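You operate a simulated robot arm through the tools that you are given. There is no shell and no other tool.

You run a simulated robot arm. Do the job below in one go: nothing can be reset, and whatever is moved stays where it is left.

TASK
Give both mills a quarter turn; box the one that grinds nothing, with the FIX tag.
Fine: both go in the small carton; the good mill stays in its tray. Set down upright: red tag.
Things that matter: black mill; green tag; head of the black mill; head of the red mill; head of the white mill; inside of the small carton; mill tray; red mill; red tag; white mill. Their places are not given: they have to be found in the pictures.

The check looks at the end state, three seconds after you hand in, the way a careful person would. Anything else that was tipped, shoved, dropped, spilled or broken makes it a failure.

THE ROBOT
A 7-joint arm with a fingered hand, fixed in place. Base frame: the origin is on the floor under the middle of its stand, x ahead of it, y to its left, z up. Units: m, degrees, N and s.
With the tool pointing down near the work surface it reaches from about 0.36 to 0.7 m from the base axis. Its first joint turns from -69.0 to 172.0 degrees. Payload 3.2 kg.
Tool frame: the origin (TCP) lies between the finger pads and is the grasp point; the fingertips stand 0.026 m ahead of it; z points along the fingers, y is the line along which they close. The gripper opens to 0.088 m; its body begins 0.03 m behind the TCP. The gripper is a hand of 5 fingers: y runs from the thumb to the fingers, the wrist lies at [-0.016, -0.108, -0.172] in the tool frame, and closing takes about 1.5 s.
Orientation is that of the tool frame in the base frame, as a unit quaternion [w, x, y, z]. With the fingers straight down and the wrist toward the robot, the tool's x, y and z point along [0, 1, 0], [1, 0, 0] and [0, 0, -1] of the base frame.

THE INTERFACE
- The arm moves only by the tool move_arm. Its argument "commands" is a list of rows, each a list of 3 entries, a list of its own where there are three numbers: the closure, from 0 (fully open) to 1 (shut), then the shift along the tool's x, y, z in cm, then the turn, a rotation vector about the tool's x, y, z in degrees. In form: [[fingers, [tx, ty, tz], [wx, wy, wz]], ...]. A call has 1 to 20 rows; each row is the pose to reach, as a shift and turn from the pose commanded when the call began, along the tool's axes at that moment. Each row takes 0.2 s and may step no farther than 0.05 m and 8.6 degrees from the row before; otherwise, or with a gripper value out of range, the whole call is refused. Where a pose cannot be reached the arm comes as near as it can. A force on the tool above 40 N (or 10 N above the force at the start of the call, whichever is more), or a blocked arm, ends the call early, and 0.2 s more pass. The fingers move at their own pace (about 0.072 m/s each) and stop on an object; they squeeze with about 26 N. The grip force told is the motor's: it shows also when the fingers shut on nothing. Time passes only in rows, and 0.2 s behind the last, so rows that repeat a pose let the fingers close. It gives the time, the measured TCP pose, the force on the tool (base axes), the opening and the grip force at its end, in the units of the frame above (readings bear some noise), with the torque about the TCP (base axes, N m) and any sound that the robot's microphone picked up.
- Cameras (640 x 400 px; columns grow to the right, rows downward): "scene" is fixed at [0.4041, -0.4904, 1.4523]; the picture's right is [0.99, -0.16, 0.00], its down [-0.10, -0.60, -0.79] and it looks along [0.13, 0.78, -0.61] (base axes); focal length 280 px, centre (320, 200). "wrist" rides on the gripper at [0.067, -0.097, -0.117] in the tool frame; the picture's right is [-0.71, 0.33, -0.62], its down [-0.65, -0.65, 0.39] and it looks along [-0.28, 0.68, 0.68] (tool axes); focal length 234 px, centre (320, 200).
- capture(camera): a new picture of that camera. The clock stands still meanwhile.
- slide_trunk(by): slides the trunk up (or, below 0, down) by that many m; the arm rides with it, the base frame stays. It gives what a move gives, with no picture.
- set_grasp(shape): the hand has 5 fingers and takes this shape, open, in about a second: jaw (thumb against the fingers, like two jaws); tri (thumb and two fingers); tip (a fingertip pinch); poke (one finger out to press); point (the index stretched); flat (the hand flat); cup (the hand cupped); fist (a fist). The gripper value then closes the fingers along that shape, each until it touches; the sizes above hold for jaw. It gives what a move gives, with no picture.
- point_at(camera, pixels): for up to 12 pixels [column, row] of the newest picture of that camera ("zoom" is the newest enlarged one), the place [x, y, z] in the base frame of the surface seen there, good to about 0.003 m, but the place of the scene camera against the robot may be out by one fixed shift of up to 0.012 m in any direction. The clock stands still meanwhile.
- enlarge(camera, box): a new picture of the part [left, top, right, bottom] of that camera's present view, enlarged. The clock stands still meanwhile.
- finish_job(): hands the job in; it is judged then, once.

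Open the gripper and draw the arm clear of the work before you hand the job in, unless the task says otherwise.

The tools are called as a command line: name --argument value ..., lists and objects as JSON in quotes. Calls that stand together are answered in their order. move_arm: Moves the arm, as the interface text tells. Its arguments: {"type":"object","properties":{"commands":{"type":"array","items":{"type":"array"}}},"required":["commands"]} The other tools are called the same way: slide_trunk (by) moves the trunk up or down; set_grasp (shape) gives the hand a shape; capture (camera) takes a picture; point_at (camera, pixels) gives the place of the surface under pixels of a picture; enlarge (camera, box) takes an enlarged picture of a part of a camera's view; finish_job () hands the job in.

At the start:

```text
t: 0.0
tcp_pos: [0.3835, -0.2406, 1.2697]
tool_rot: [0.0, 0.708, 0.706, 0.0]
contact_force: [0.7, 0.1, -0.3]
torque: [0.0, -0.03, 0.0]
finger_gap: 0.0877
grasp_force: 0.1
shape: jaw
trunk travel left (down, up): [-0.775, 0.065]
```

scene: 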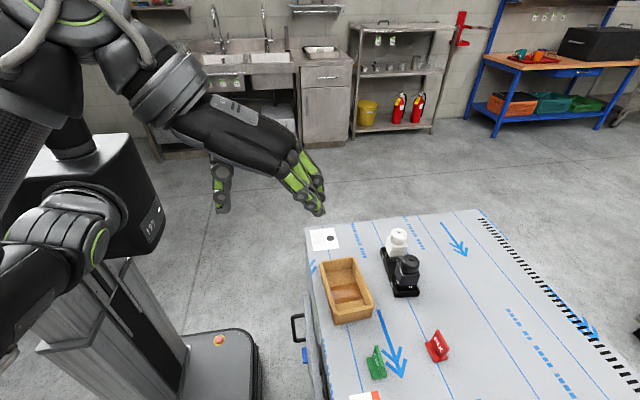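
wrist: 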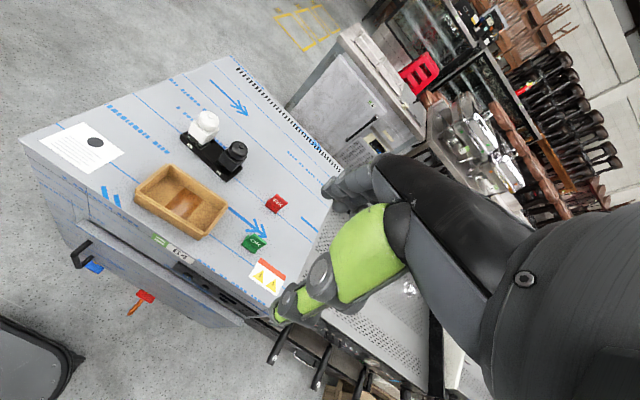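

I see a cart with the carton at scene (347,290), the white and black mills in a tray at (400,260), a green tag at (376,362) and a red tag at (437,346). I'll enlarge those areas to look closer.

enlarge --camera "scene" --box '[300, 210, 480, 322]'

enlarge --camera "wrist" --box '[120, 90, 320, 300]'

```text
3.56 times, centred on (390, 266) of scene
```

zoom: 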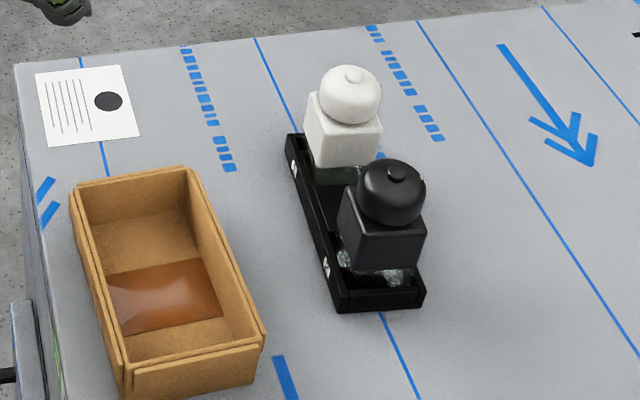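

```text
1.90 times, centred on (220, 195) of wrist
```

zoom: 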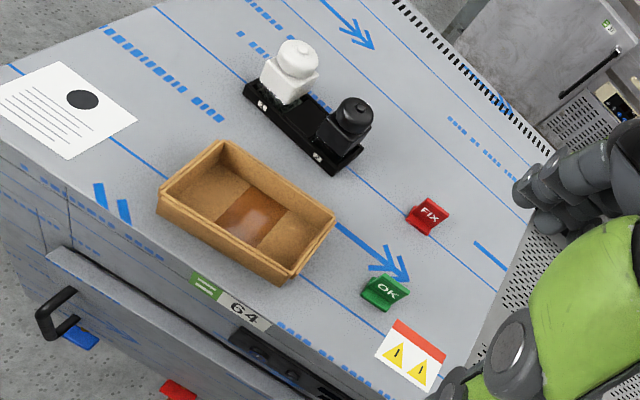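

The red tag reads FIX and the green one OK. Next I'll enlarge the tags and take positions of the tray, mills and carton.

enlarge --camera "scene" --box '[340, 310, 480, 398]'

point_at --camera "scene" --pixels '[[399, 233], [398, 247], [409, 260], [408, 273], [322, 264], [354, 258], [372, 309], [336, 323], [346, 292], [377, 362], [438, 345], [400, 320]]'

enlarge --camera "scene" --box '[340, 0, 640, 150]'

```text
4.55 times, centred on (410, 354) of scene
```

zoom: 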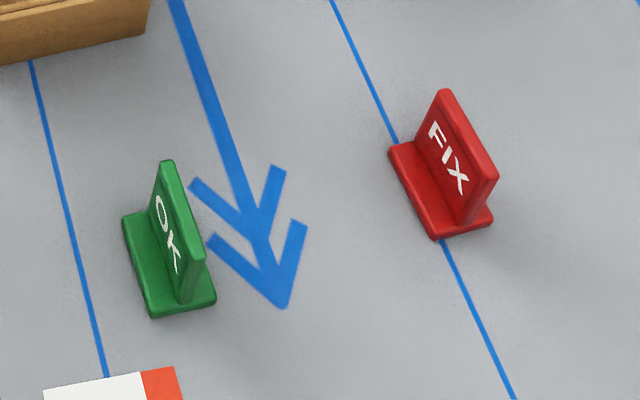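

```text
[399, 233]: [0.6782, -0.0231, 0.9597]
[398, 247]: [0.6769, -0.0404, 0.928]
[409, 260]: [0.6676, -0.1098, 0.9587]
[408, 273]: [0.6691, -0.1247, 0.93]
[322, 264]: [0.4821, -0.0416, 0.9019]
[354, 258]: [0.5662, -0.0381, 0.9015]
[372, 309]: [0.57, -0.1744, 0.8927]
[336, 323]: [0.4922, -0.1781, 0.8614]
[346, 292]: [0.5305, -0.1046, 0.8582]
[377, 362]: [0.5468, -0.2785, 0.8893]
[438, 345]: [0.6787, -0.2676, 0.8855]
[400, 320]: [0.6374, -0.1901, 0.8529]
```

```text
2.13 times, centred on (490, 75) of scene
```

zoom: 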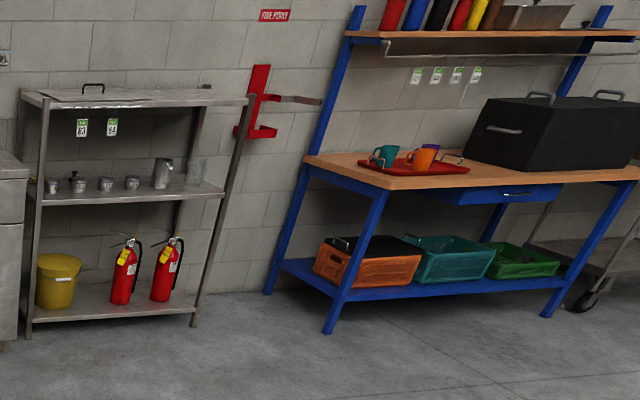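

No third mill is in view on the cart. I'll measure the same features from the wrist camera (white head at (205,120), black head at (238,148), red tag at (277,203)), since that camera carries no fixed shift.

enlarge --camera "wrist" --box '[170, 90, 300, 171]'

capture --camera "wrist"

point_at --camera "wrist" --pixels '[[207, 116], [238, 147], [205, 134], [232, 163], [168, 168], [228, 205], [204, 239], [136, 195], [182, 207], [277, 203], [254, 243], [300, 230]]'

```text
4.92 times, centred on (235, 130) of wrist
```

zoom: 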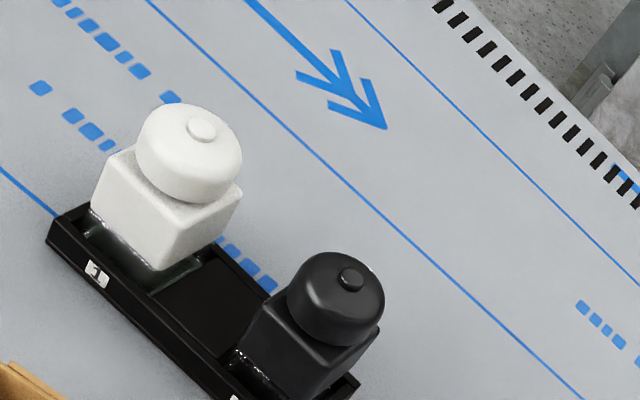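

```text
taken
```

wrist: 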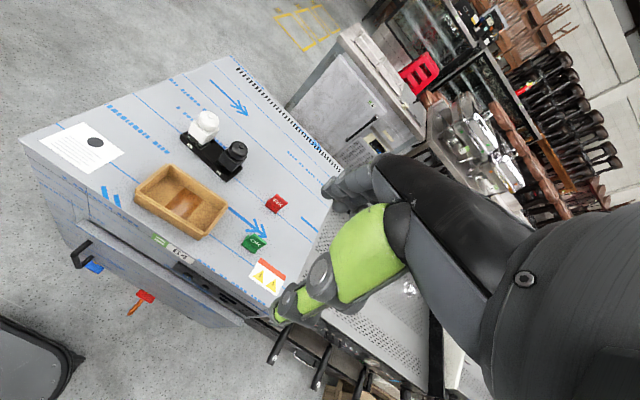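

```text
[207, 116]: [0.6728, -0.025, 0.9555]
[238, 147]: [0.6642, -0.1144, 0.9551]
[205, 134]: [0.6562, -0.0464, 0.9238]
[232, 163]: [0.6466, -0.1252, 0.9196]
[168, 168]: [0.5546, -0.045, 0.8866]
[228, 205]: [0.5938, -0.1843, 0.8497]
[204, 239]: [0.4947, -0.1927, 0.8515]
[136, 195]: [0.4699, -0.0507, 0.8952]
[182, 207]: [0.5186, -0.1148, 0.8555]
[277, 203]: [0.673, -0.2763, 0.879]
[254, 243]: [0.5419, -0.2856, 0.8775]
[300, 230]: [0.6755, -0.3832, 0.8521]
```

Both cameras agree within about 5 mm: the tabletop is at z≈0.852 and the mill head tops at z≈0.956. I'll lower the trunk a little to see how the arm rides, staying well above the cart.

slide_trunk --by -0.15

capture --camera "scene"

capture --camera "wrist"

```text
t: 1.8
tcp_pos: [0.3846, -0.2404, 1.1198]
tool_rot: [-0.001, 0.708, 0.706, -0.001]
contact_force: [-0.1, 0.1, 0.3]
torque: [0.01, 0.03, -0.02]
finger_gap: 0.0879
grasp_force: 0.0
shape: jaw
trunk travel left (down, up): [-0.625, 0.215]
```

```text
taken
```

scene: 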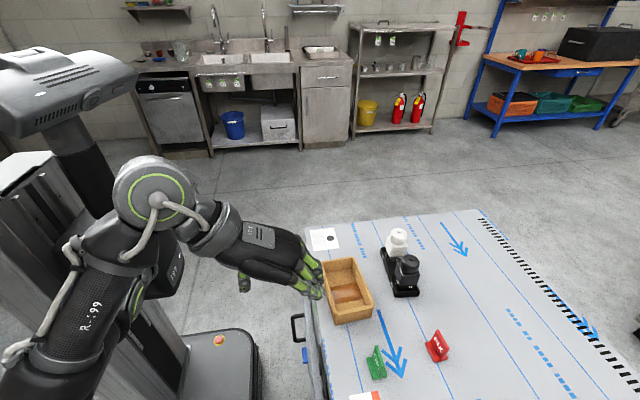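

```text
taken
```

wrist: 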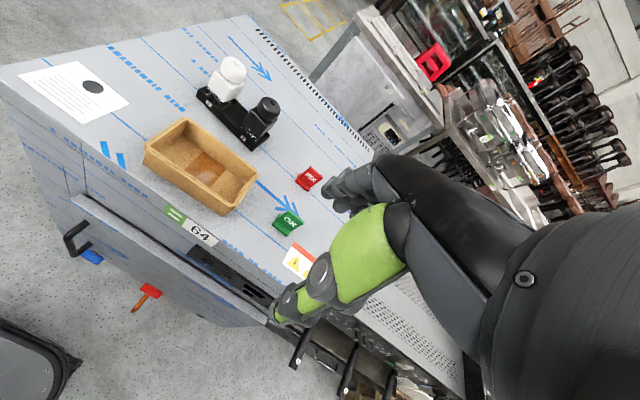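

The arm hangs elbow-up and the hand is at about scene (312,285), well clear. I'll move it forward at this height to over the black mill to check reach there and get close wrist views.

move_arm --commands '[[0, [2, 4, 0], [0, 0, 0]], [0, [4, 8, 0], [0, 0, 0]], [0, [6, 12, 0], [0, 0, 0]], [0, [8, 16, 0], [0, 0, 0]], [0, [10, 20, 0], [0, 0, 0]], [0, [12, 24, 0], [0, 0, 0]], [0, [12.6, 28, 0], [0, 0, 0]], [0, [12.6, 28, 0], [0, 0, 0]]]'

capture --camera "scene"

capture --camera "wrist"

```text
t: 3.5
tcp_pos: [0.6506, -0.1081, 1.1108]
tool_rot: [0.001, 0.707, 0.707, -0.001]
contact_force: [-0.1, -0.1, 0.1]
torque: [0.02, -0.03, 0.01]
finger_gap: 0.088
grasp_force: 0.0
shape: jaw
out of reach, approached as far as the arm can: row 7, 8
trunk travel left (down, up): [-0.625, 0.215]
```

```text
taken
```

scene: 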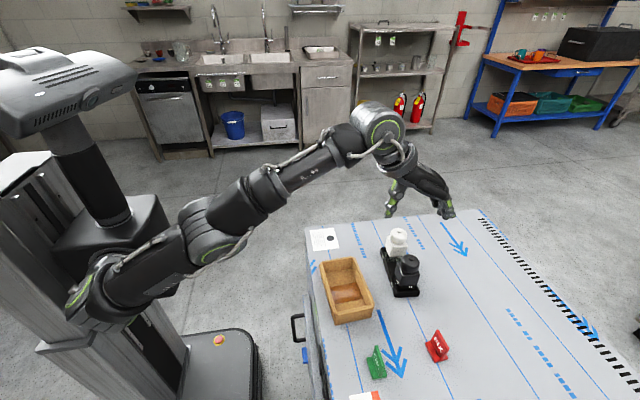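

```text
taken
```

wrist: 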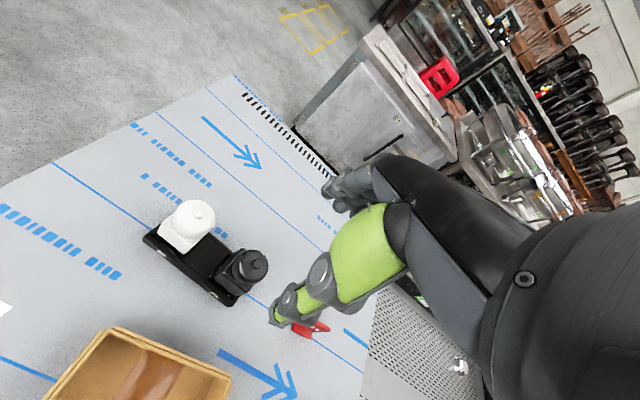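

The arm stopped at x=0.651, out of reach at this height. I'll come down about 9 cm, keeping the fingertips above the heads, to see if the reach improves nearer the work.

move_arm --commands '[[0, [0, 0, 4], [0, 0, 0]], [0, [0, 0, 8], [0, 0, 0]], [0, [0, 0, 8.5], [0, 0, 0]], [0, [0, 0, 8.5], [0, 0, 0]]]'

capture --camera "wrist"

enlarge --camera "scene" --box '[300, 90, 480, 310]'

```text
t: 4.5
tcp_pos: [0.6515, -0.1127, 1.0265]
tool_rot: [0.0, 0.707, 0.707, -0.001]
contact_force: [-0.2, -0.5, 0.5]
torque: [0.0, 0.0, -0.01]
finger_gap: 0.0877
grasp_force: 0.1
shape: jaw
trunk travel left (down, up): [-0.625, 0.215]
```

```text
taken
```

wrist: 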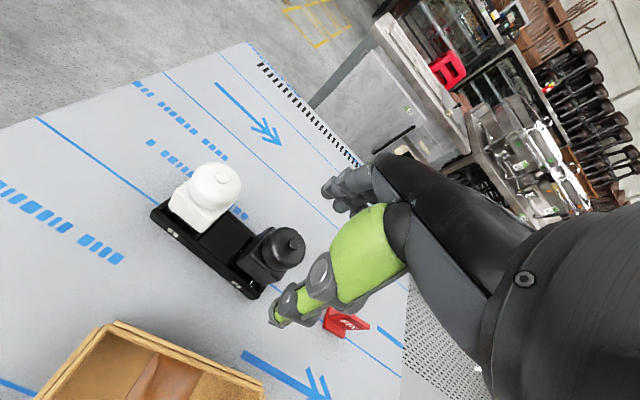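

```text
1.82 times, centred on (390, 200) of scene
```

zoom: 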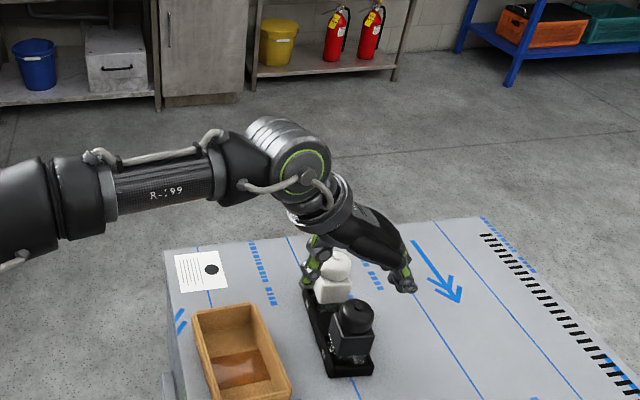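

Reach is fine here: x=0.6515, z=1.0265. The white knob is at about wrist (226,172) and the black one at about (294,243); I'll enlarge and measure them accurately.

enlarge --camera "wrist" --box '[140, 150, 320, 310]'

point_at --camera "wrist" --pixels '[[226, 172], [206, 166], [241, 185], [216, 193], [294, 243], [277, 235], [303, 252], [283, 262], [190, 212], [213, 225], [225, 250], [152, 213]]'

```text
2.50 times, centred on (230, 230) of wrist
```

zoom: 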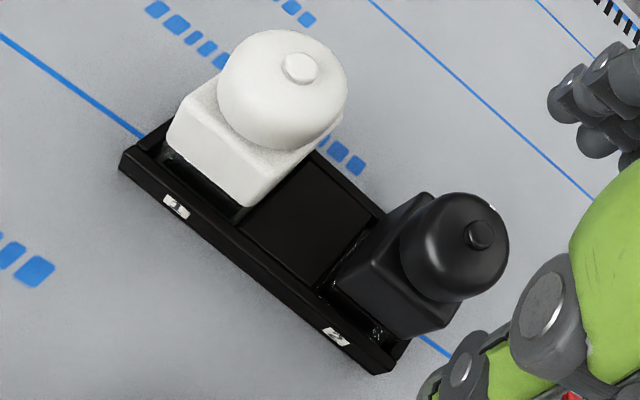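

```text
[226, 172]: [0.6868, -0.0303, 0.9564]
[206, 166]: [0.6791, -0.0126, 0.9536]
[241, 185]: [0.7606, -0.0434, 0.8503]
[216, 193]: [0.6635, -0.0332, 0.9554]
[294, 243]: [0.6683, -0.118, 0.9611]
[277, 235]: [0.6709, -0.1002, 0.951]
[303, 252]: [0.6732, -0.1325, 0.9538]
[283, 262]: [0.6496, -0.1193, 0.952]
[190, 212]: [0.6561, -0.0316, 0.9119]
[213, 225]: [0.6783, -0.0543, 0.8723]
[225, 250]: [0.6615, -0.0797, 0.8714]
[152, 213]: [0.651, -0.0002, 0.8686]
```

The tray labels 1 and 2 are visible and both knobs are clear in the zoom, so I'll measure from it for finer accuracy.

point_at --camera "zoom" --pixels '[[300, 67], [222, 85], [340, 90], [262, 145], [290, 34], [480, 234], [404, 240], [505, 245], [455, 197], [450, 297], [220, 95], [300, 150]]'

point_at --camera "zoom" --pixels '[[190, 110], [172, 145], [240, 203], [245, 180], [318, 132], [410, 205], [345, 265], [400, 325], [410, 300], [450, 320], [155, 135], [385, 365]]'

```text
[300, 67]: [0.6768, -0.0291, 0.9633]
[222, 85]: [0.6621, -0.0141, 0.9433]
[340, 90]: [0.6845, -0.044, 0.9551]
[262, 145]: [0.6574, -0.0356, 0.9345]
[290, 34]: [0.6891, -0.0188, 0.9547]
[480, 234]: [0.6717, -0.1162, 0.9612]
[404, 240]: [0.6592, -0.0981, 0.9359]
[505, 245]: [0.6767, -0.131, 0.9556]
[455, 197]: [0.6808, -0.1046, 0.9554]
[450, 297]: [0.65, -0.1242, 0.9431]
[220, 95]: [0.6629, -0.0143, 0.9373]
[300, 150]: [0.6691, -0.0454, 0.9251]
```

```text
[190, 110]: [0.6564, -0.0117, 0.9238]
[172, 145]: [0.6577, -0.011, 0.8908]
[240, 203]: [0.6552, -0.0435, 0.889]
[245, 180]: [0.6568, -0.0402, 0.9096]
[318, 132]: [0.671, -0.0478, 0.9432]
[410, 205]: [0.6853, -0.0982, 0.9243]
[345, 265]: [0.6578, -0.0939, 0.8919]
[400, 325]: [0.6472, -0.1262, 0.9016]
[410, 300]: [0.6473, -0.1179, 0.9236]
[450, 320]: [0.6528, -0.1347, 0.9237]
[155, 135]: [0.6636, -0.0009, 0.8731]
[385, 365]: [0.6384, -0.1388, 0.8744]
```

White mill's head centre is about (0.677,-0.029) and black's about (0.671,-0.116), with heads spanning z 0.928–0.956 and radius about 0.02. I'll look at the hand up close to judge finger width against the 8.7 cm mill spacing.

enlarge --camera "scene" --box '[370, 170, 450, 300]'

point_at --camera "scene" --pixels '[[397, 240], [408, 264], [409, 258]]'

```text
3.08 times, centred on (410, 235) of scene
```

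zoom: 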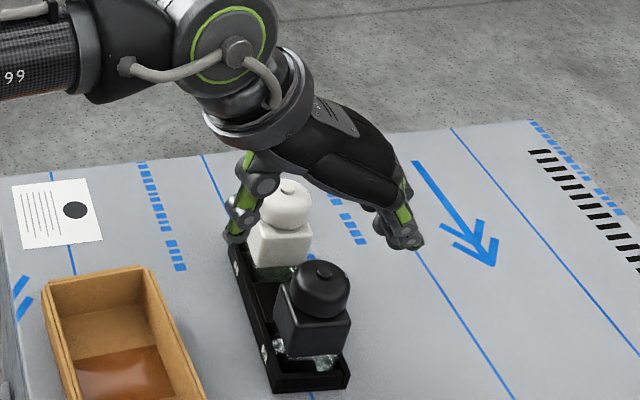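

```text
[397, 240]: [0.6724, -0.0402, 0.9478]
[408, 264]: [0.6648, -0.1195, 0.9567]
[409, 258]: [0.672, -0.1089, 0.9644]
```

The hand is compact and clear of both mills. I'll centre over the black head and rehearse the turn in the air from 0 to +72° to see whether the arm can do it there.

move_arm --commands '[[0, [-0.3, 1.95, 0], [0, 0, 0]], [0, [-0.3, 1.95, 0], [0, 0, 8]], [0, [-0.3, 1.95, 0], [0, 0, 16]], [0, [-0.3, 1.95, 0], [0, 0, 24]], [0, [-0.3, 1.95, 0], [0, 0, 32]], [0, [-0.3, 1.95, 0], [0, 0, 40]], [0, [-0.3, 1.95, 0], [0, 0, 48]], [0, [-0.3, 1.95, 0], [0, 0, 56]], [0, [-0.3, 1.95, 0], [0, 0, 64]], [0, [-0.3, 1.95, 0], [0, 0, 72]], [0, [-0.3, 1.95, 0], [0, 0, 72]]]'

capture --camera "wrist"

enlarge --camera "scene" --box '[330, 130, 490, 310]'

```text
t: 7.0
tcp_pos: [0.626, -0.1281, 1.0077]
tool_rot: [0.0, 0.988, 0.155, 0.0]
contact_force: [-0.4, 0.5, -1.1]
torque: [0.0, 0.01, -0.01]
finger_gap: 0.0878
grasp_force: 0.0
shape: jaw
out of reach, approached as far as the arm can: row 7, 8, 9, 10, 11
trunk travel left (down, up): [-0.625, 0.215]
```

```text
taken
```

wrist: 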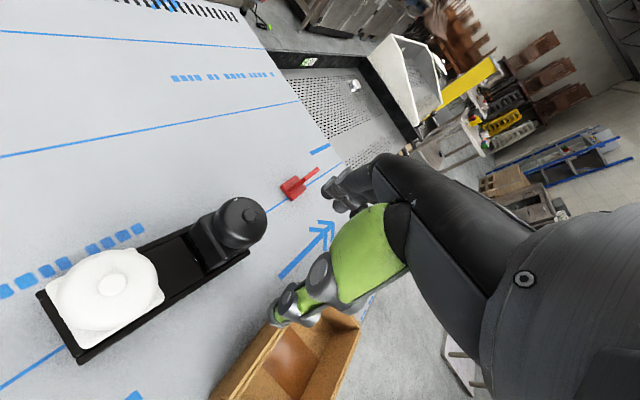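

```text
2.22 times, centred on (410, 220) of scene
```

zoom: 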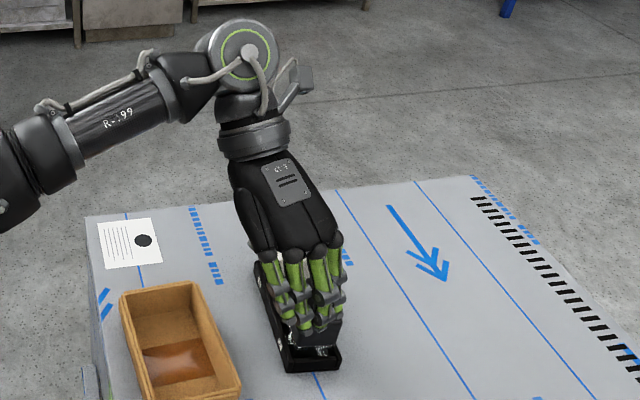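

At +72° the arm falls short (x=0.626). The shoulder seems lower than the wrist, so raising the trunk may gain reach; I'll check the arm's geometry in the scene view.

capture --camera "scene"

point_at --camera "scene" --pixels '[[110, 290], [175, 240], [210, 225], [270, 190], [390, 160], [80, 310], [395, 185], [405, 210]]'

```text
taken
```

scene: 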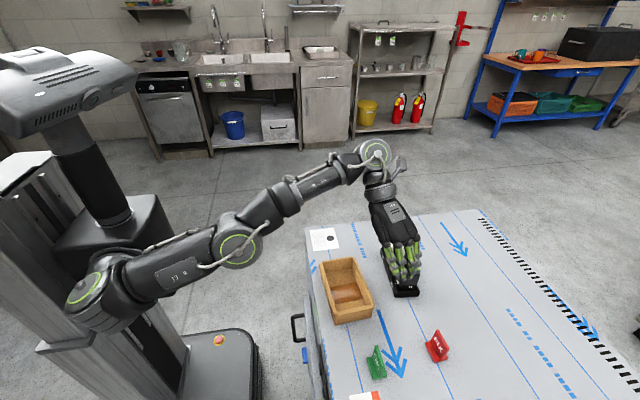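

```text
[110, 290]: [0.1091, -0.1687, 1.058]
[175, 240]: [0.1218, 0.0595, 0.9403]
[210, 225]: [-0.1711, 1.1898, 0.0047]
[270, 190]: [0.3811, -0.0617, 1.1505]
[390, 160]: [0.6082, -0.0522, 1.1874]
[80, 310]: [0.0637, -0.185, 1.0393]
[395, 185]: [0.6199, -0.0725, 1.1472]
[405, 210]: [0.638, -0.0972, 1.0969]
```

The shoulder sits near z≈1.02 while the wrist is at about 1.18. I'll raise the trunk 0.11 m so the shoulder matches the wrist height, then try again to get over the black mill at +72°.

slide_trunk --by 0.11

move_arm --commands '[[0, [1.5, 0, 3], [0, 0, 0]], [0, [3, 0.1, 6], [0, 0, 0]], [0, [4.65, 0.25, 8.5], [0, 0, 0]], [0, [4.65, 0.25, 8.5], [0, 0, 0]]]'

```text
t: 8.4
tcp_pos: [0.6271, -0.1282, 1.1168]
tool_rot: [0.0, 0.988, 0.156, -0.001]
contact_force: [-0.7, -0.3, -0.2]
torque: [0.01, 0.02, -0.01]
finger_gap: 0.0877
grasp_force: 0.1
shape: jaw
trunk travel left (down, up): [-0.735, 0.105]
```

```text
t: 9.4
tcp_pos: [0.6502, -0.1278, 1.0263]
tool_rot: [0.001, 0.988, 0.156, 0.0]
contact_force: [0.5, -0.3, -0.2]
torque: [-0.03, 0.01, 0.01]
finger_gap: 0.0879
grasp_force: 0.1
shape: jaw
out of reach, approached as far as the arm can: row 1, 2, 3, 4
trunk travel left (down, up): [-0.735, 0.105]
```

Reach gained 2.4 cm but it's still 2 cm short at +72°, so turns should stay within about ±45°. I'll try the "tri" shape here in the air to see how narrow it is.

set_grasp --shape "tri"

enlarge --camera "scene" --box '[350, 150, 470, 300]'

capture --camera "wrist"

```text
t: 10.3
tcp_pos: [0.649, -0.129, 1.0289]
tool_rot: [0.0, 0.988, 0.156, -0.001]
contact_force: [-0.5, -0.9, 0.2]
torque: [0.0, 0.0, 0.01]
finger_gap: 0.088
grasp_force: 0.0
shape: tri
trunk travel left (down, up): [-0.735, 0.105]
```

```text
2.67 times, centred on (410, 225) of scene
```

zoom: 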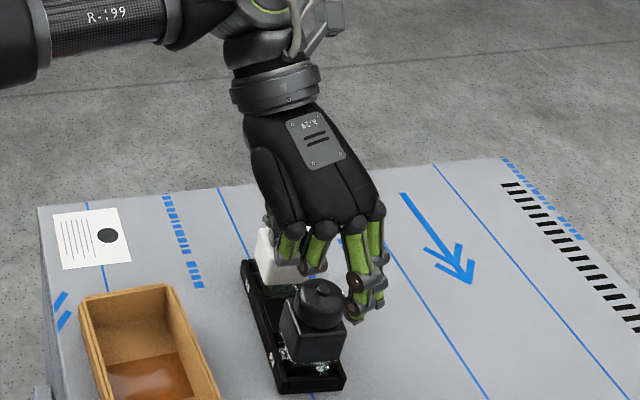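

```text
taken
```

wrist: 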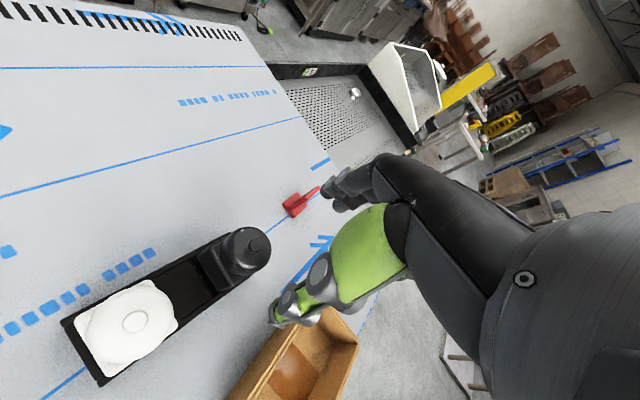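

Tri curls two fingers but shifts the pair off-centre, so I'll stay with jaw and turn in two 45° strokes (0→45°, regrip, 0→45°), which keeps the fingers away from the neighbouring mill. I'll restore jaw and come back to yaw 0 over the black head.

set_grasp --shape "jaw"

move_arm --commands '[[0, [0, 0, 0], [0, 0, -8]], [0, [0, 0, 0], [0, 0, -16]], [0, [0, 0, 0], [0, 0, -24]], [0, [0.5, -0.1, 0], [0, 0, -32]], [0, [1, -0.2, 0], [0, 0, -40]], [0, [1.5, -0.3, 0], [0, 0, -48]], [0, [2, -0.4, 0], [0, 0, -56]], [0, [2.5, -0.56, 0], [0, 0, -64]], [0, [2.5, -0.56, 0], [0, 0, -72]], [0, [2.5, -0.56, 0], [0, 0, -72]]]'

capture --camera "wrist"

enlarge --camera "scene" --box '[350, 150, 470, 300]'

```text
t: 11.2
tcp_pos: [0.6493, -0.1286, 1.0289]
tool_rot: [0.0, 0.988, 0.156, 0.0]
contact_force: [0.2, 0.4, 0.4]
torque: [-0.03, -0.02, -0.05]
finger_gap: 0.0878
grasp_force: 0.0
shape: jaw
trunk travel left (down, up): [-0.735, 0.105]
```

```text
t: 13.4
tcp_pos: [0.6716, -0.1153, 1.0284]
tool_rot: [0.0, 0.707, 0.707, 0.0]
contact_force: [0.2, -0.1, 0.2]
torque: [-0.01, 0.01, -0.01]
finger_gap: 0.0878
grasp_force: 0.1
shape: jaw
trunk travel left (down, up): [-0.735, 0.105]
```

```text
taken
```

wrist: 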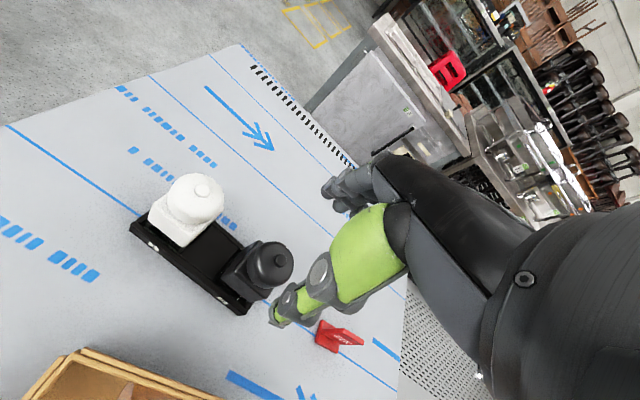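

```text
2.67 times, centred on (410, 225) of scene
```

zoom: 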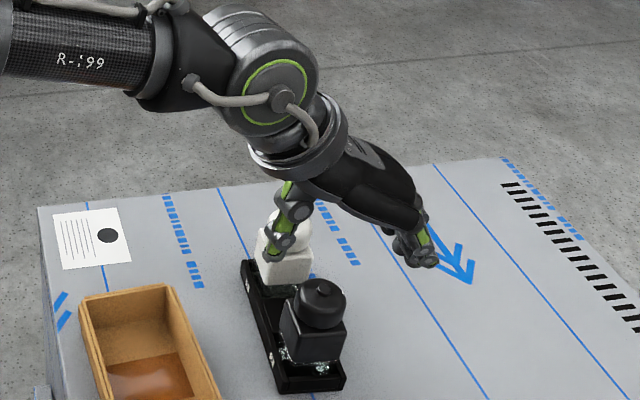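

I'm now at yaw 0 over the black head (0.6716,-0.1153,1.0284). I'll re-measure the black knob near wrist (282,258) before descending.

enlarge --camera "wrist" --box '[220, 220, 316, 280]'

```text
6.67 times, centred on (268, 250) of wrist
```

zoom: 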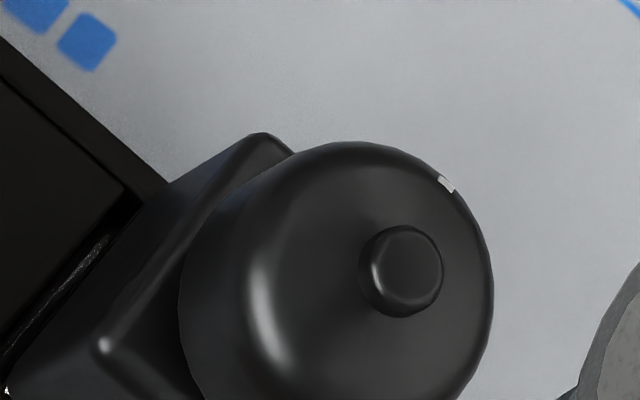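

There's a small white index mark on the head's edge at zoom (447,184), which will let me check the turn angle. I'll measure the knob, mark and head rim.

point_at --camera "zoom" --pixels '[[410, 265], [447, 184], [335, 150], [485, 290], [190, 290], [270, 140], [103, 345], [230, 220]]'

enlarge --camera "wrist" --box '[140, 160, 236, 220]'

```text
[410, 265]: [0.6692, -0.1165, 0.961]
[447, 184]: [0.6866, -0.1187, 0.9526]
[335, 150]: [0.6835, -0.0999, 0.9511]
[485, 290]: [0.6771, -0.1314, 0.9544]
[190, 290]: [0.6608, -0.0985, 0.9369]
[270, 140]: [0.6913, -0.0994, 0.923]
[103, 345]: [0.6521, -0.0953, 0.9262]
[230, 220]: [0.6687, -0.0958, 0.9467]
```

```text
6.67 times, centred on (188, 190) of wrist
```

zoom: 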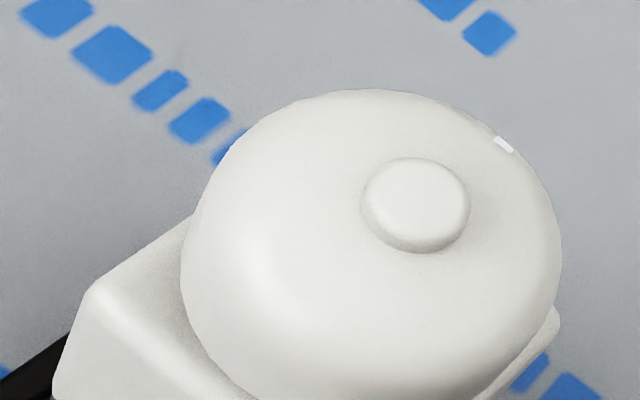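

The white head has a matching mark at zoom (503,144). I'll measure it and the white knob too as the baseline.

point_at --camera "zoom" --pixels '[[415, 200], [503, 144], [376, 95], [555, 260], [190, 270], [240, 150], [95, 290], [556, 315]]'

```text
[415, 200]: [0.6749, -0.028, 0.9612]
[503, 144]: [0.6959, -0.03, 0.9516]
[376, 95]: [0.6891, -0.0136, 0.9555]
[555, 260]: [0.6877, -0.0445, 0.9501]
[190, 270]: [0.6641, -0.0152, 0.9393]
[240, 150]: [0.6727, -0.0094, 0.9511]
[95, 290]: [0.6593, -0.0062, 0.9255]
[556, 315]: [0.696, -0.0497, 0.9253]
```

Baseline: the black centre is about (0.671,-0.117) with its mark toward +x, and the white centre is about (0.676,-0.028) with its mark also toward +x. I'll descend to z≈0.956 with the hand open so the fingertips stay just above the black body.

move_arm --commands '[[0, [-0.15, 0, 3], [0, 0, 0]], [0, [-0.15, 0, 6], [0, 0, 0]], [0, [-0.15, 0, 7.2], [0, 0, 0]], [0, [-0.15, 0, 7.2], [0, 0, 0]]]'

enlarge --camera "scene" --box '[360, 200, 460, 310]'

capture --camera "wrist"

```text
t: 14.4
tcp_pos: [0.673, -0.1165, 0.9589]
tool_rot: [0.0, 0.708, 0.706, 0.0]
contact_force: [-0.3, -0.3, -0.1]
torque: [0.01, 0.0, 0.0]
finger_gap: 0.0876
grasp_force: 0.0
shape: jaw
trunk travel left (down, up): [-0.735, 0.105]
```

```text
3.64 times, centred on (410, 255) of scene
```

zoom: 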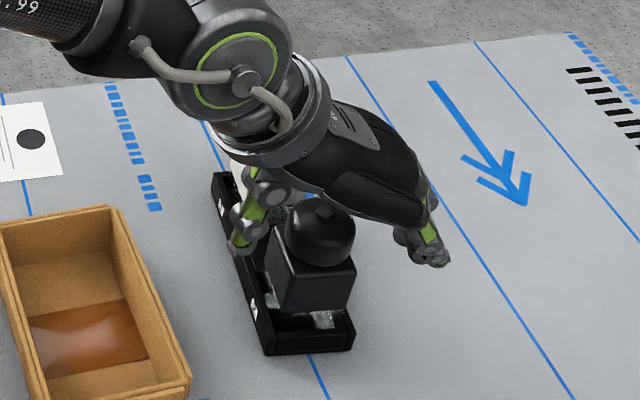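

```text
taken
```

wrist: 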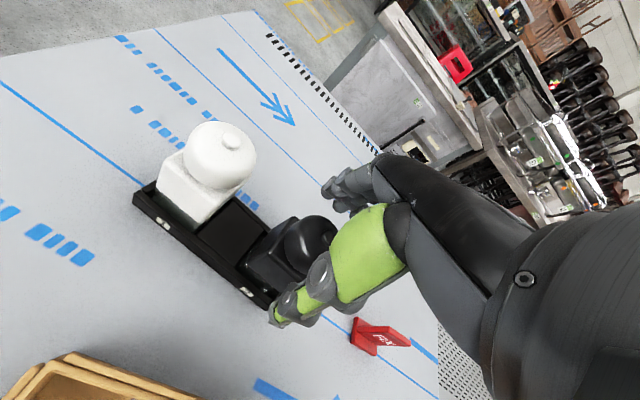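

The head now sits between thumb and fingers with the white mill clear. I'll close on it in place.

move_arm --commands '[[0.3, [0, 0, 0], [0, 0, 0]], [0.6, [0, 0, 0], [0, 0, 0]], [1, [0, 0, 0], [0, 0, 0]], [1, [0, 0, 0], [0, 0, 0]], [1, [0, 0, 0], [0, 0, 0]], [1, [0, 0, 0], [0, 0, 0]]]'

enlarge --camera "scene" --box '[360, 200, 460, 310]'

capture --camera "wrist"

```text
t: 15.8
tcp_pos: [0.6725, -0.1169, 0.9573]
tool_rot: [-0.001, 0.708, 0.706, 0.0]
contact_force: [-1.8, 0.2, -0.1]
torque: [-0.01, 0.13, 0.0]
finger_gap: 0.0346
grasp_force: 26.5
shape: jaw
trunk travel left (down, up): [-0.735, 0.105]
```

```text
3.64 times, centred on (410, 255) of scene
```

zoom: 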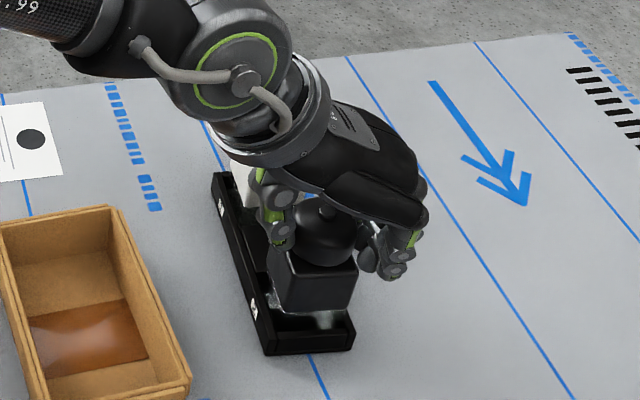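

```text
taken
```

wrist: 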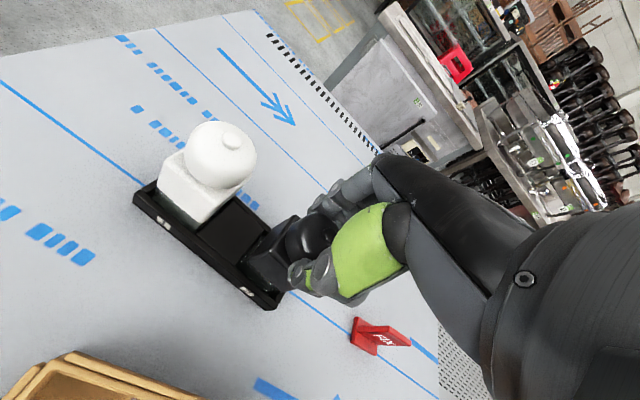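

The grip holds at 26.5 N with a 3.5 cm gap and the mill hasn't moved. I'll turn a first +16° and check the torque, the sound and that only the head turns.

move_arm --commands '[[1, [0, 0, 0], [0, 0, 4]], [1, [0, 0, 0], [0, 0, 8]], [1, [0, 0, 0], [0, 0, 12]], [1, [0, 0, 0], [0, 0, 16]]]'

enlarge --camera "scene" --box '[360, 200, 460, 310]'

capture --camera "wrist"

```text
t: 16.8
tcp_pos: [0.6726, -0.1157, 0.9574]
tool_rot: [0.002, 0.8, 0.6, 0.001]
contact_force: [1.1, 0.4, 4.1]
torque: [0.01, 0.07, -0.01]
finger_gap: 0.0347
grasp_force: 25.7
shape: jaw
trunk travel left (down, up): [-0.735, 0.105]
```

```text
3.64 times, centred on (410, 255) of scene
```

zoom: 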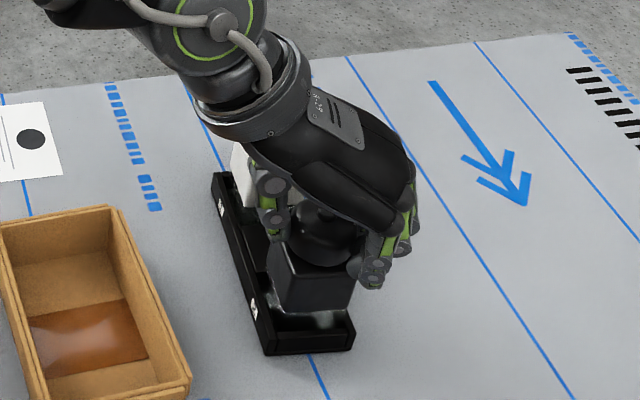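

```text
taken
```

wrist: 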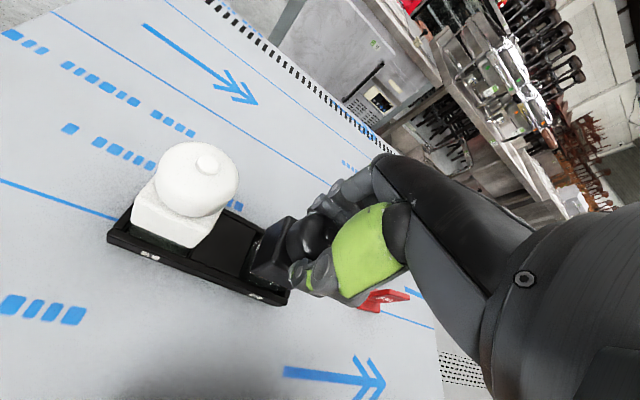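

The body and tray stayed put, the torque is near zero and there was no sound. I'll continue the stroke to about +48°.

move_arm --commands '[[1, [0, 0, 0], [0, 0, 6]], [1, [0, 0, 0], [0, 0, 12]], [1, [0, 0, 0], [0, 0, 18]], [1, [0, 0, 0], [0, 0, 24]], [1, [0, 0, 0], [0, 0, 30]], [1, [0, 0, 0], [0, 0, 32]]]'

enlarge --camera "scene" --box '[360, 200, 460, 310]'

capture --camera "wrist"

```text
t: 18.2
tcp_pos: [0.6727, -0.1177, 0.9582]
tool_rot: [0.0, 0.934, 0.357, 0.0]
contact_force: [1.9, 0.7, 4.3]
torque: [0.06, 0.0, -0.01]
finger_gap: 0.0348
grasp_force: 25.6
shape: jaw
trunk travel left (down, up): [-0.735, 0.105]
```

```text
3.64 times, centred on (410, 255) of scene
```

zoom: 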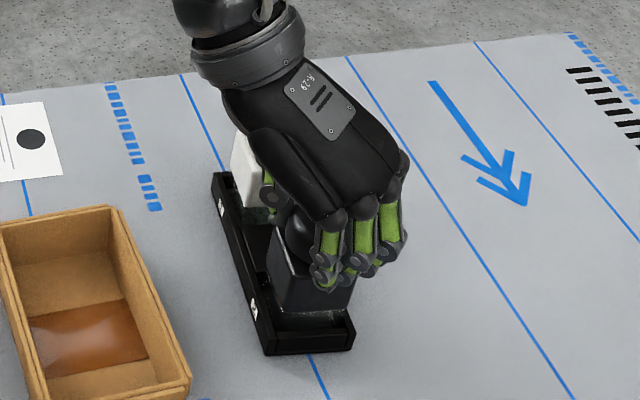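

```text
taken
```

wrist: 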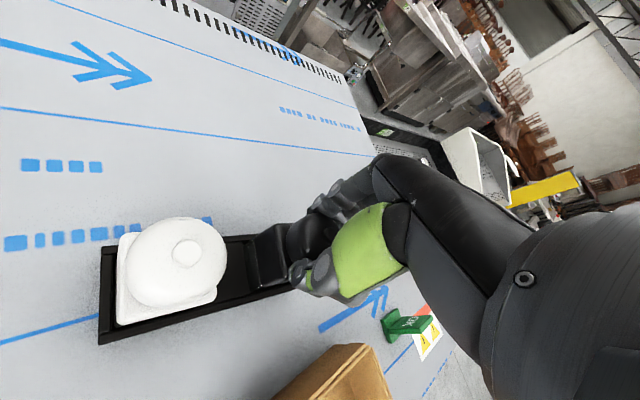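

The head turned smoothly to +48° with no sound and almost no torque. I'll open the hand, lift straight up and check the index mark.

move_arm --commands '[[0.6, [0, 0, 0], [0, 0, 0]], [0.3, [0, 0, 0], [0, 0, 0]], [0, [0, 0, 0], [0, 0, 0]], [0, [0, 0, 0], [0, 0, 0]], [0, [0, 0, -3], [0, 0, 0]], [0, [0, 0, -7], [0, 0, 0]], [0, [0, 0, -7], [0, 0, 0]]]'

capture --camera "wrist"

enlarge --camera "scene" --box '[370, 210, 440, 310]'

```text
t: 19.8
tcp_pos: [0.6728, -0.1167, 1.0285]
tool_rot: [0.0, 0.934, 0.358, 0.0]
contact_force: [-0.1, -0.3, -0.1]
torque: [-0.02, 0.01, -0.06]
finger_gap: 0.0876
grasp_force: 0.1
shape: jaw
trunk travel left (down, up): [-0.735, 0.105]
```

```text
taken
```

wrist: 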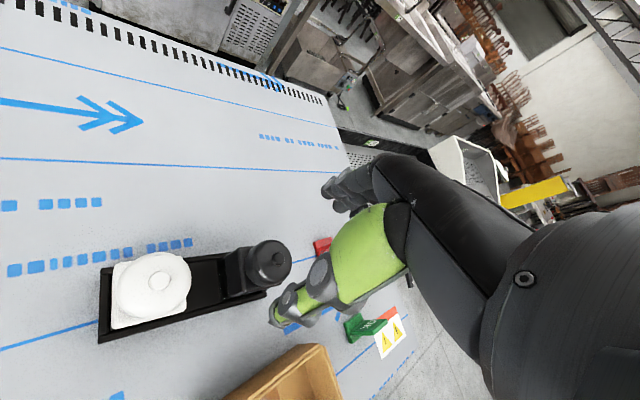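

```text
4.00 times, centred on (405, 260) of scene
```

zoom: 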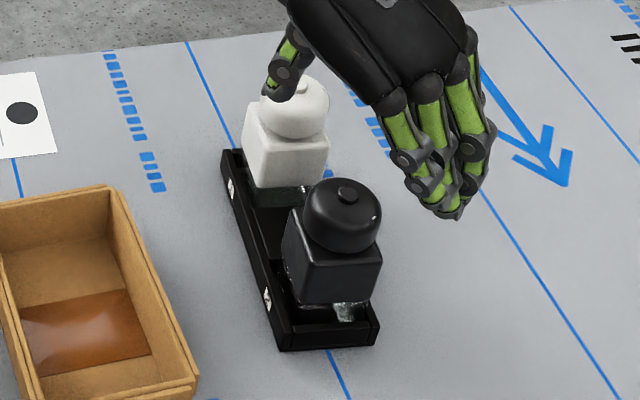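

A small mark shows near zoom (373,212) on the black head. I'll enlarge both views further to read its angle.

enlarge --camera "wrist" --box '[224, 230, 304, 290]'

enlarge --camera "scene" --box '[390, 245, 432, 272]'

```text
6.67 times, centred on (264, 260) of wrist
```

zoom: 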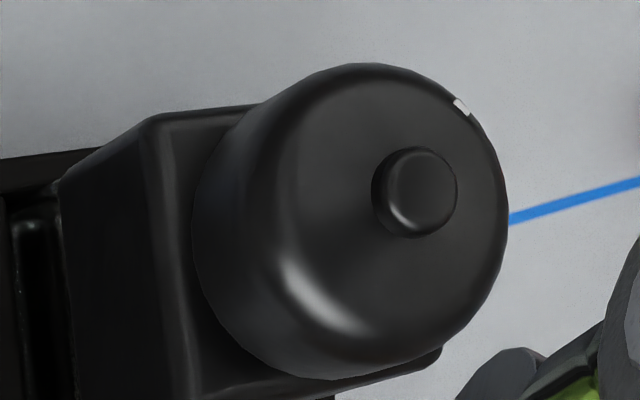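

```text
14.81 times, centred on (411, 258) of scene
```

zoom: 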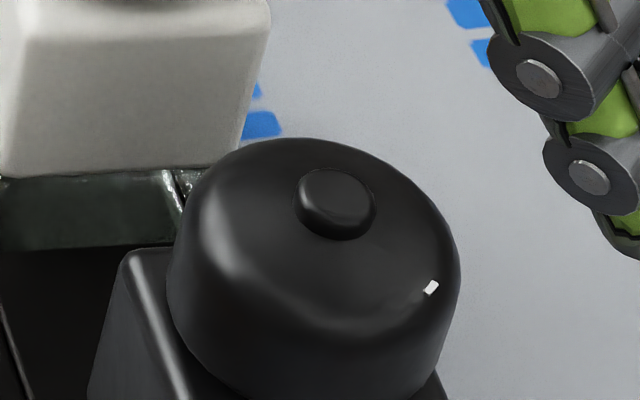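

The mark on the black head is now at scene-zoom (431,288), moved toward -y. I'll get its coordinates against the knob at (336,200).

point_at --camera "zoom" --pixels '[[340, 195], [431, 288], [336, 210]]'

```text
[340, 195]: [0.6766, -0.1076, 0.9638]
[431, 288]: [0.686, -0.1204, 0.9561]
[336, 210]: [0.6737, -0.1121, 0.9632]
```

The mark has rotated roughly 45°, as intended. I'll swing the open hand back 48° in the air, then descend to the head again.

move_arm --commands '[[0, [0, 0, 0], [0, 0, -8]], [0, [0, 0, 0], [0, 0, -16]], [0, [0, 0, 0], [0, 0, -24]], [0, [0, 0, 0], [0, 0, -32]], [0, [0, 0, 0], [0, 0, -40]], [0, [0, 0, 0], [0, 0, -48]], [0, [0, 0, 3], [0, 0, -48]], [0, [0, 0, 6], [0, 0, -48]], [0, [0, 0, 7.1], [0, 0, -48]], [0, [0, 0, 7.1], [0, 0, -48]]]'

```text
t: 22.0
tcp_pos: [0.672, -0.1175, 0.9566]
tool_rot: [0.0, 0.708, 0.707, 0.0]
contact_force: [0.5, -0.3, 0.9]
torque: [0.02, 0.02, -0.01]
finger_gap: 0.0879
grasp_force: 0.0
shape: jaw
trunk travel left (down, up): [-0.735, 0.105]
```

The hand is back at yaw 0 around the head with no contact. I'll close and turn the second stroke of 44°.

move_arm --commands '[[0.3, [0, 0, 0], [0, 0, 0]], [0.6, [0, 0, 0], [0, 0, 0]], [1, [0, 0, 0], [0, 0, 0]], [1, [0, 0, 0], [0, 0, 0]], [1, [0, 0, 0], [0, 0, 0]], [1, [0, 0, 0], [0, 0, 0]], [1, [0, 0, 0], [0, 0, 6]], [1, [0, 0, 0], [0, 0, 12]], [1, [0, 0, 0], [0, 0, 18]], [1, [0, 0, 0], [0, 0, 24]], [1, [0, 0, 0], [0, 0, 30]], [1, [0, 0, 0], [0, 0, 36]], [1, [0, 0, 0], [0, 0, 42]], [1, [0, 0, 0], [0, 0, 44]], [1, [0, 0, 0], [0, 0, 44]]]'

enlarge --camera "scene" --box '[360, 200, 460, 310]'

```text
t: 25.2
tcp_pos: [0.6728, -0.116, 0.9544]
tool_rot: [0.001, 0.921, 0.389, -0.001]
contact_force: [-1.8, -0.2, -0.5]
torque: [0.04, 0.09, 0.03]
finger_gap: 0.0352
grasp_force: 26.0
shape: jaw
trunk travel left (down, up): [-0.735, 0.105]
```

```text
3.64 times, centred on (410, 255) of scene
```

zoom: 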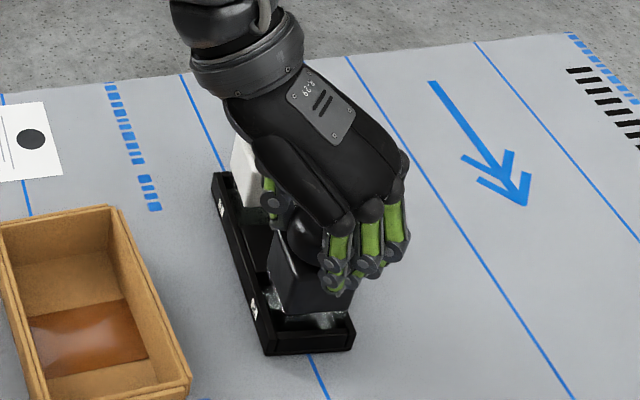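

The second stroke finished, still with no sound and no resisting torque. I'll release, lift and check the mark.

move_arm --commands '[[0.6, [0, 0, 0], [0, 0, 0]], [0.3, [0, 0, 0], [0, 0, 0]], [0, [0, 0, 0], [0, 0, 0]], [0, [0, 0, 0], [0, 0, 0]], [0, [0, 0, -3], [0, 0, 0]], [0, [0, 0, -7.3], [0, 0, 0]], [0, [0, 0, -7.3], [0, 0, 0]]]'

enlarge --camera "scene" --box '[390, 245, 432, 272]'

point_at --camera "zoom" --pixels '[[340, 195], [336, 210], [300, 320], [340, 335]]'

enlarge --camera "scene" --box '[370, 210, 440, 310]'

```text
t: 26.8
tcp_pos: [0.6718, -0.1155, 1.0274]
tool_rot: [0.0, 0.921, 0.389, 0.0]
contact_force: [0.2, 0.9, -0.8]
torque: [0.0, 0.0, 0.0]
finger_gap: 0.0881
grasp_force: 0.0
shape: jaw
trunk travel left (down, up): [-0.735, 0.105]
```

```text
14.81 times, centred on (411, 258) of scene
```

zoom: 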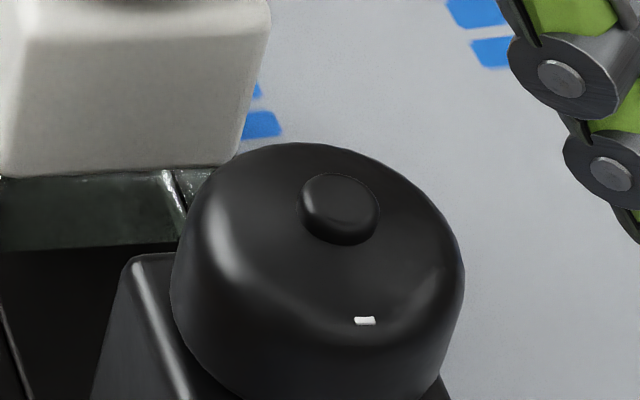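

```text
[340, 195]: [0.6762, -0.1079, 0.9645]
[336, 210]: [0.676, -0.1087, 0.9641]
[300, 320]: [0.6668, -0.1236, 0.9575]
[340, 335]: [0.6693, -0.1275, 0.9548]
```

```text
4.00 times, centred on (405, 260) of scene
```

zoom: 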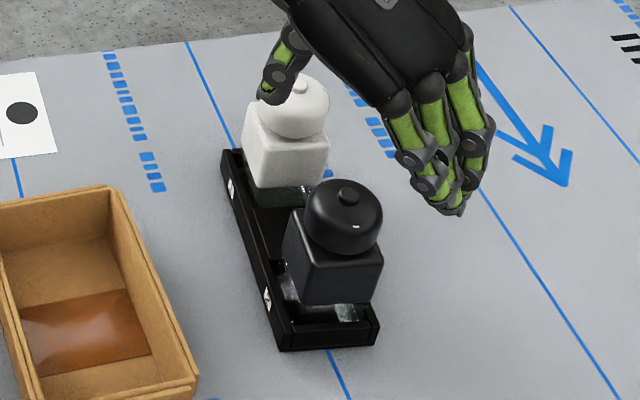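

The mark is now near -86° (zoom (365,321) against a centre of about (338,252)), so the turn is about 80°. I'll look through the wrist camera for the body's orientation and a more exact mark angle.

enlarge --camera "wrist" --box '[204, 220, 304, 290]'

```text
5.71 times, centred on (254, 255) of wrist
```

zoom: 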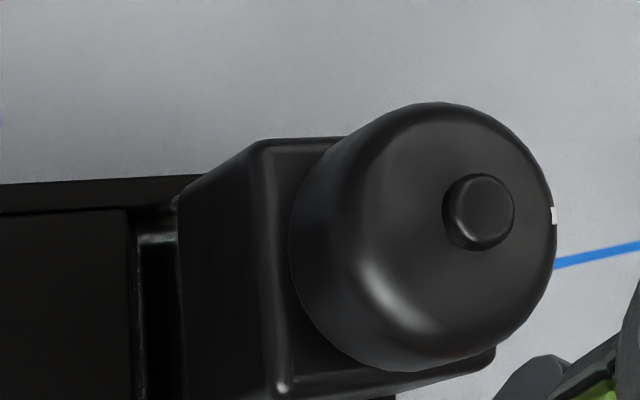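

The mark is at zoom (553,215) with body corners at (262,148), (282,388) and (490,356). I'll measure those to get the angle relative to the body.

point_at --camera "zoom" --pixels '[[262, 148], [282, 386], [488, 357], [552, 215], [482, 205], [300, 142], [275, 260], [385, 372]]'

```text
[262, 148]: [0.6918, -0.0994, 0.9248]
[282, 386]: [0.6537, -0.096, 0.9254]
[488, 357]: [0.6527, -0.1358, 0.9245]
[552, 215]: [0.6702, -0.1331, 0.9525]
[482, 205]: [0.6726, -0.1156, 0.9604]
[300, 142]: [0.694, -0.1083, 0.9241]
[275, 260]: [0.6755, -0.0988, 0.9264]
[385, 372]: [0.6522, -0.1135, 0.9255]
```

Mark angle is about -93° against an initial -5°, so the black head has had its quarter turn and its body stayed put. I'll move to over the white head at yaw 0.

move_arm --commands '[[0, [1.1, -1.0, 0], [0, 0, -7.5]], [0, [2.2, -1.95, 0], [0, 0, -15]], [0, [3.3, -2.9, 0], [0, 0, -22.5]], [0, [4.4, -3.9, 0], [0, 0, -30]], [0, [5.5, -4.85, 0], [0, 0, -37.5]], [0, [6.58, -5.78, 0], [0, 0, -44.2]], [0, [6.58, -5.78, 0], [0, 0, -44.2]]]'

capture --camera "wrist"

```text
t: 28.4
tcp_pos: [0.677, -0.0294, 1.0295]
tool_rot: [0.001, 0.705, 0.709, 0.0]
contact_force: [0.4, 0.3, -0.5]
torque: [0.0, -0.02, -0.01]
finger_gap: 0.0877
grasp_force: 0.0
shape: jaw
trunk travel left (down, up): [-0.735, 0.105]
```

```text
taken
```

wrist: 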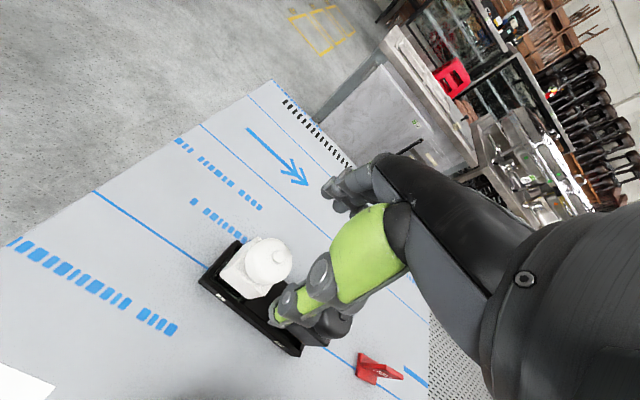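

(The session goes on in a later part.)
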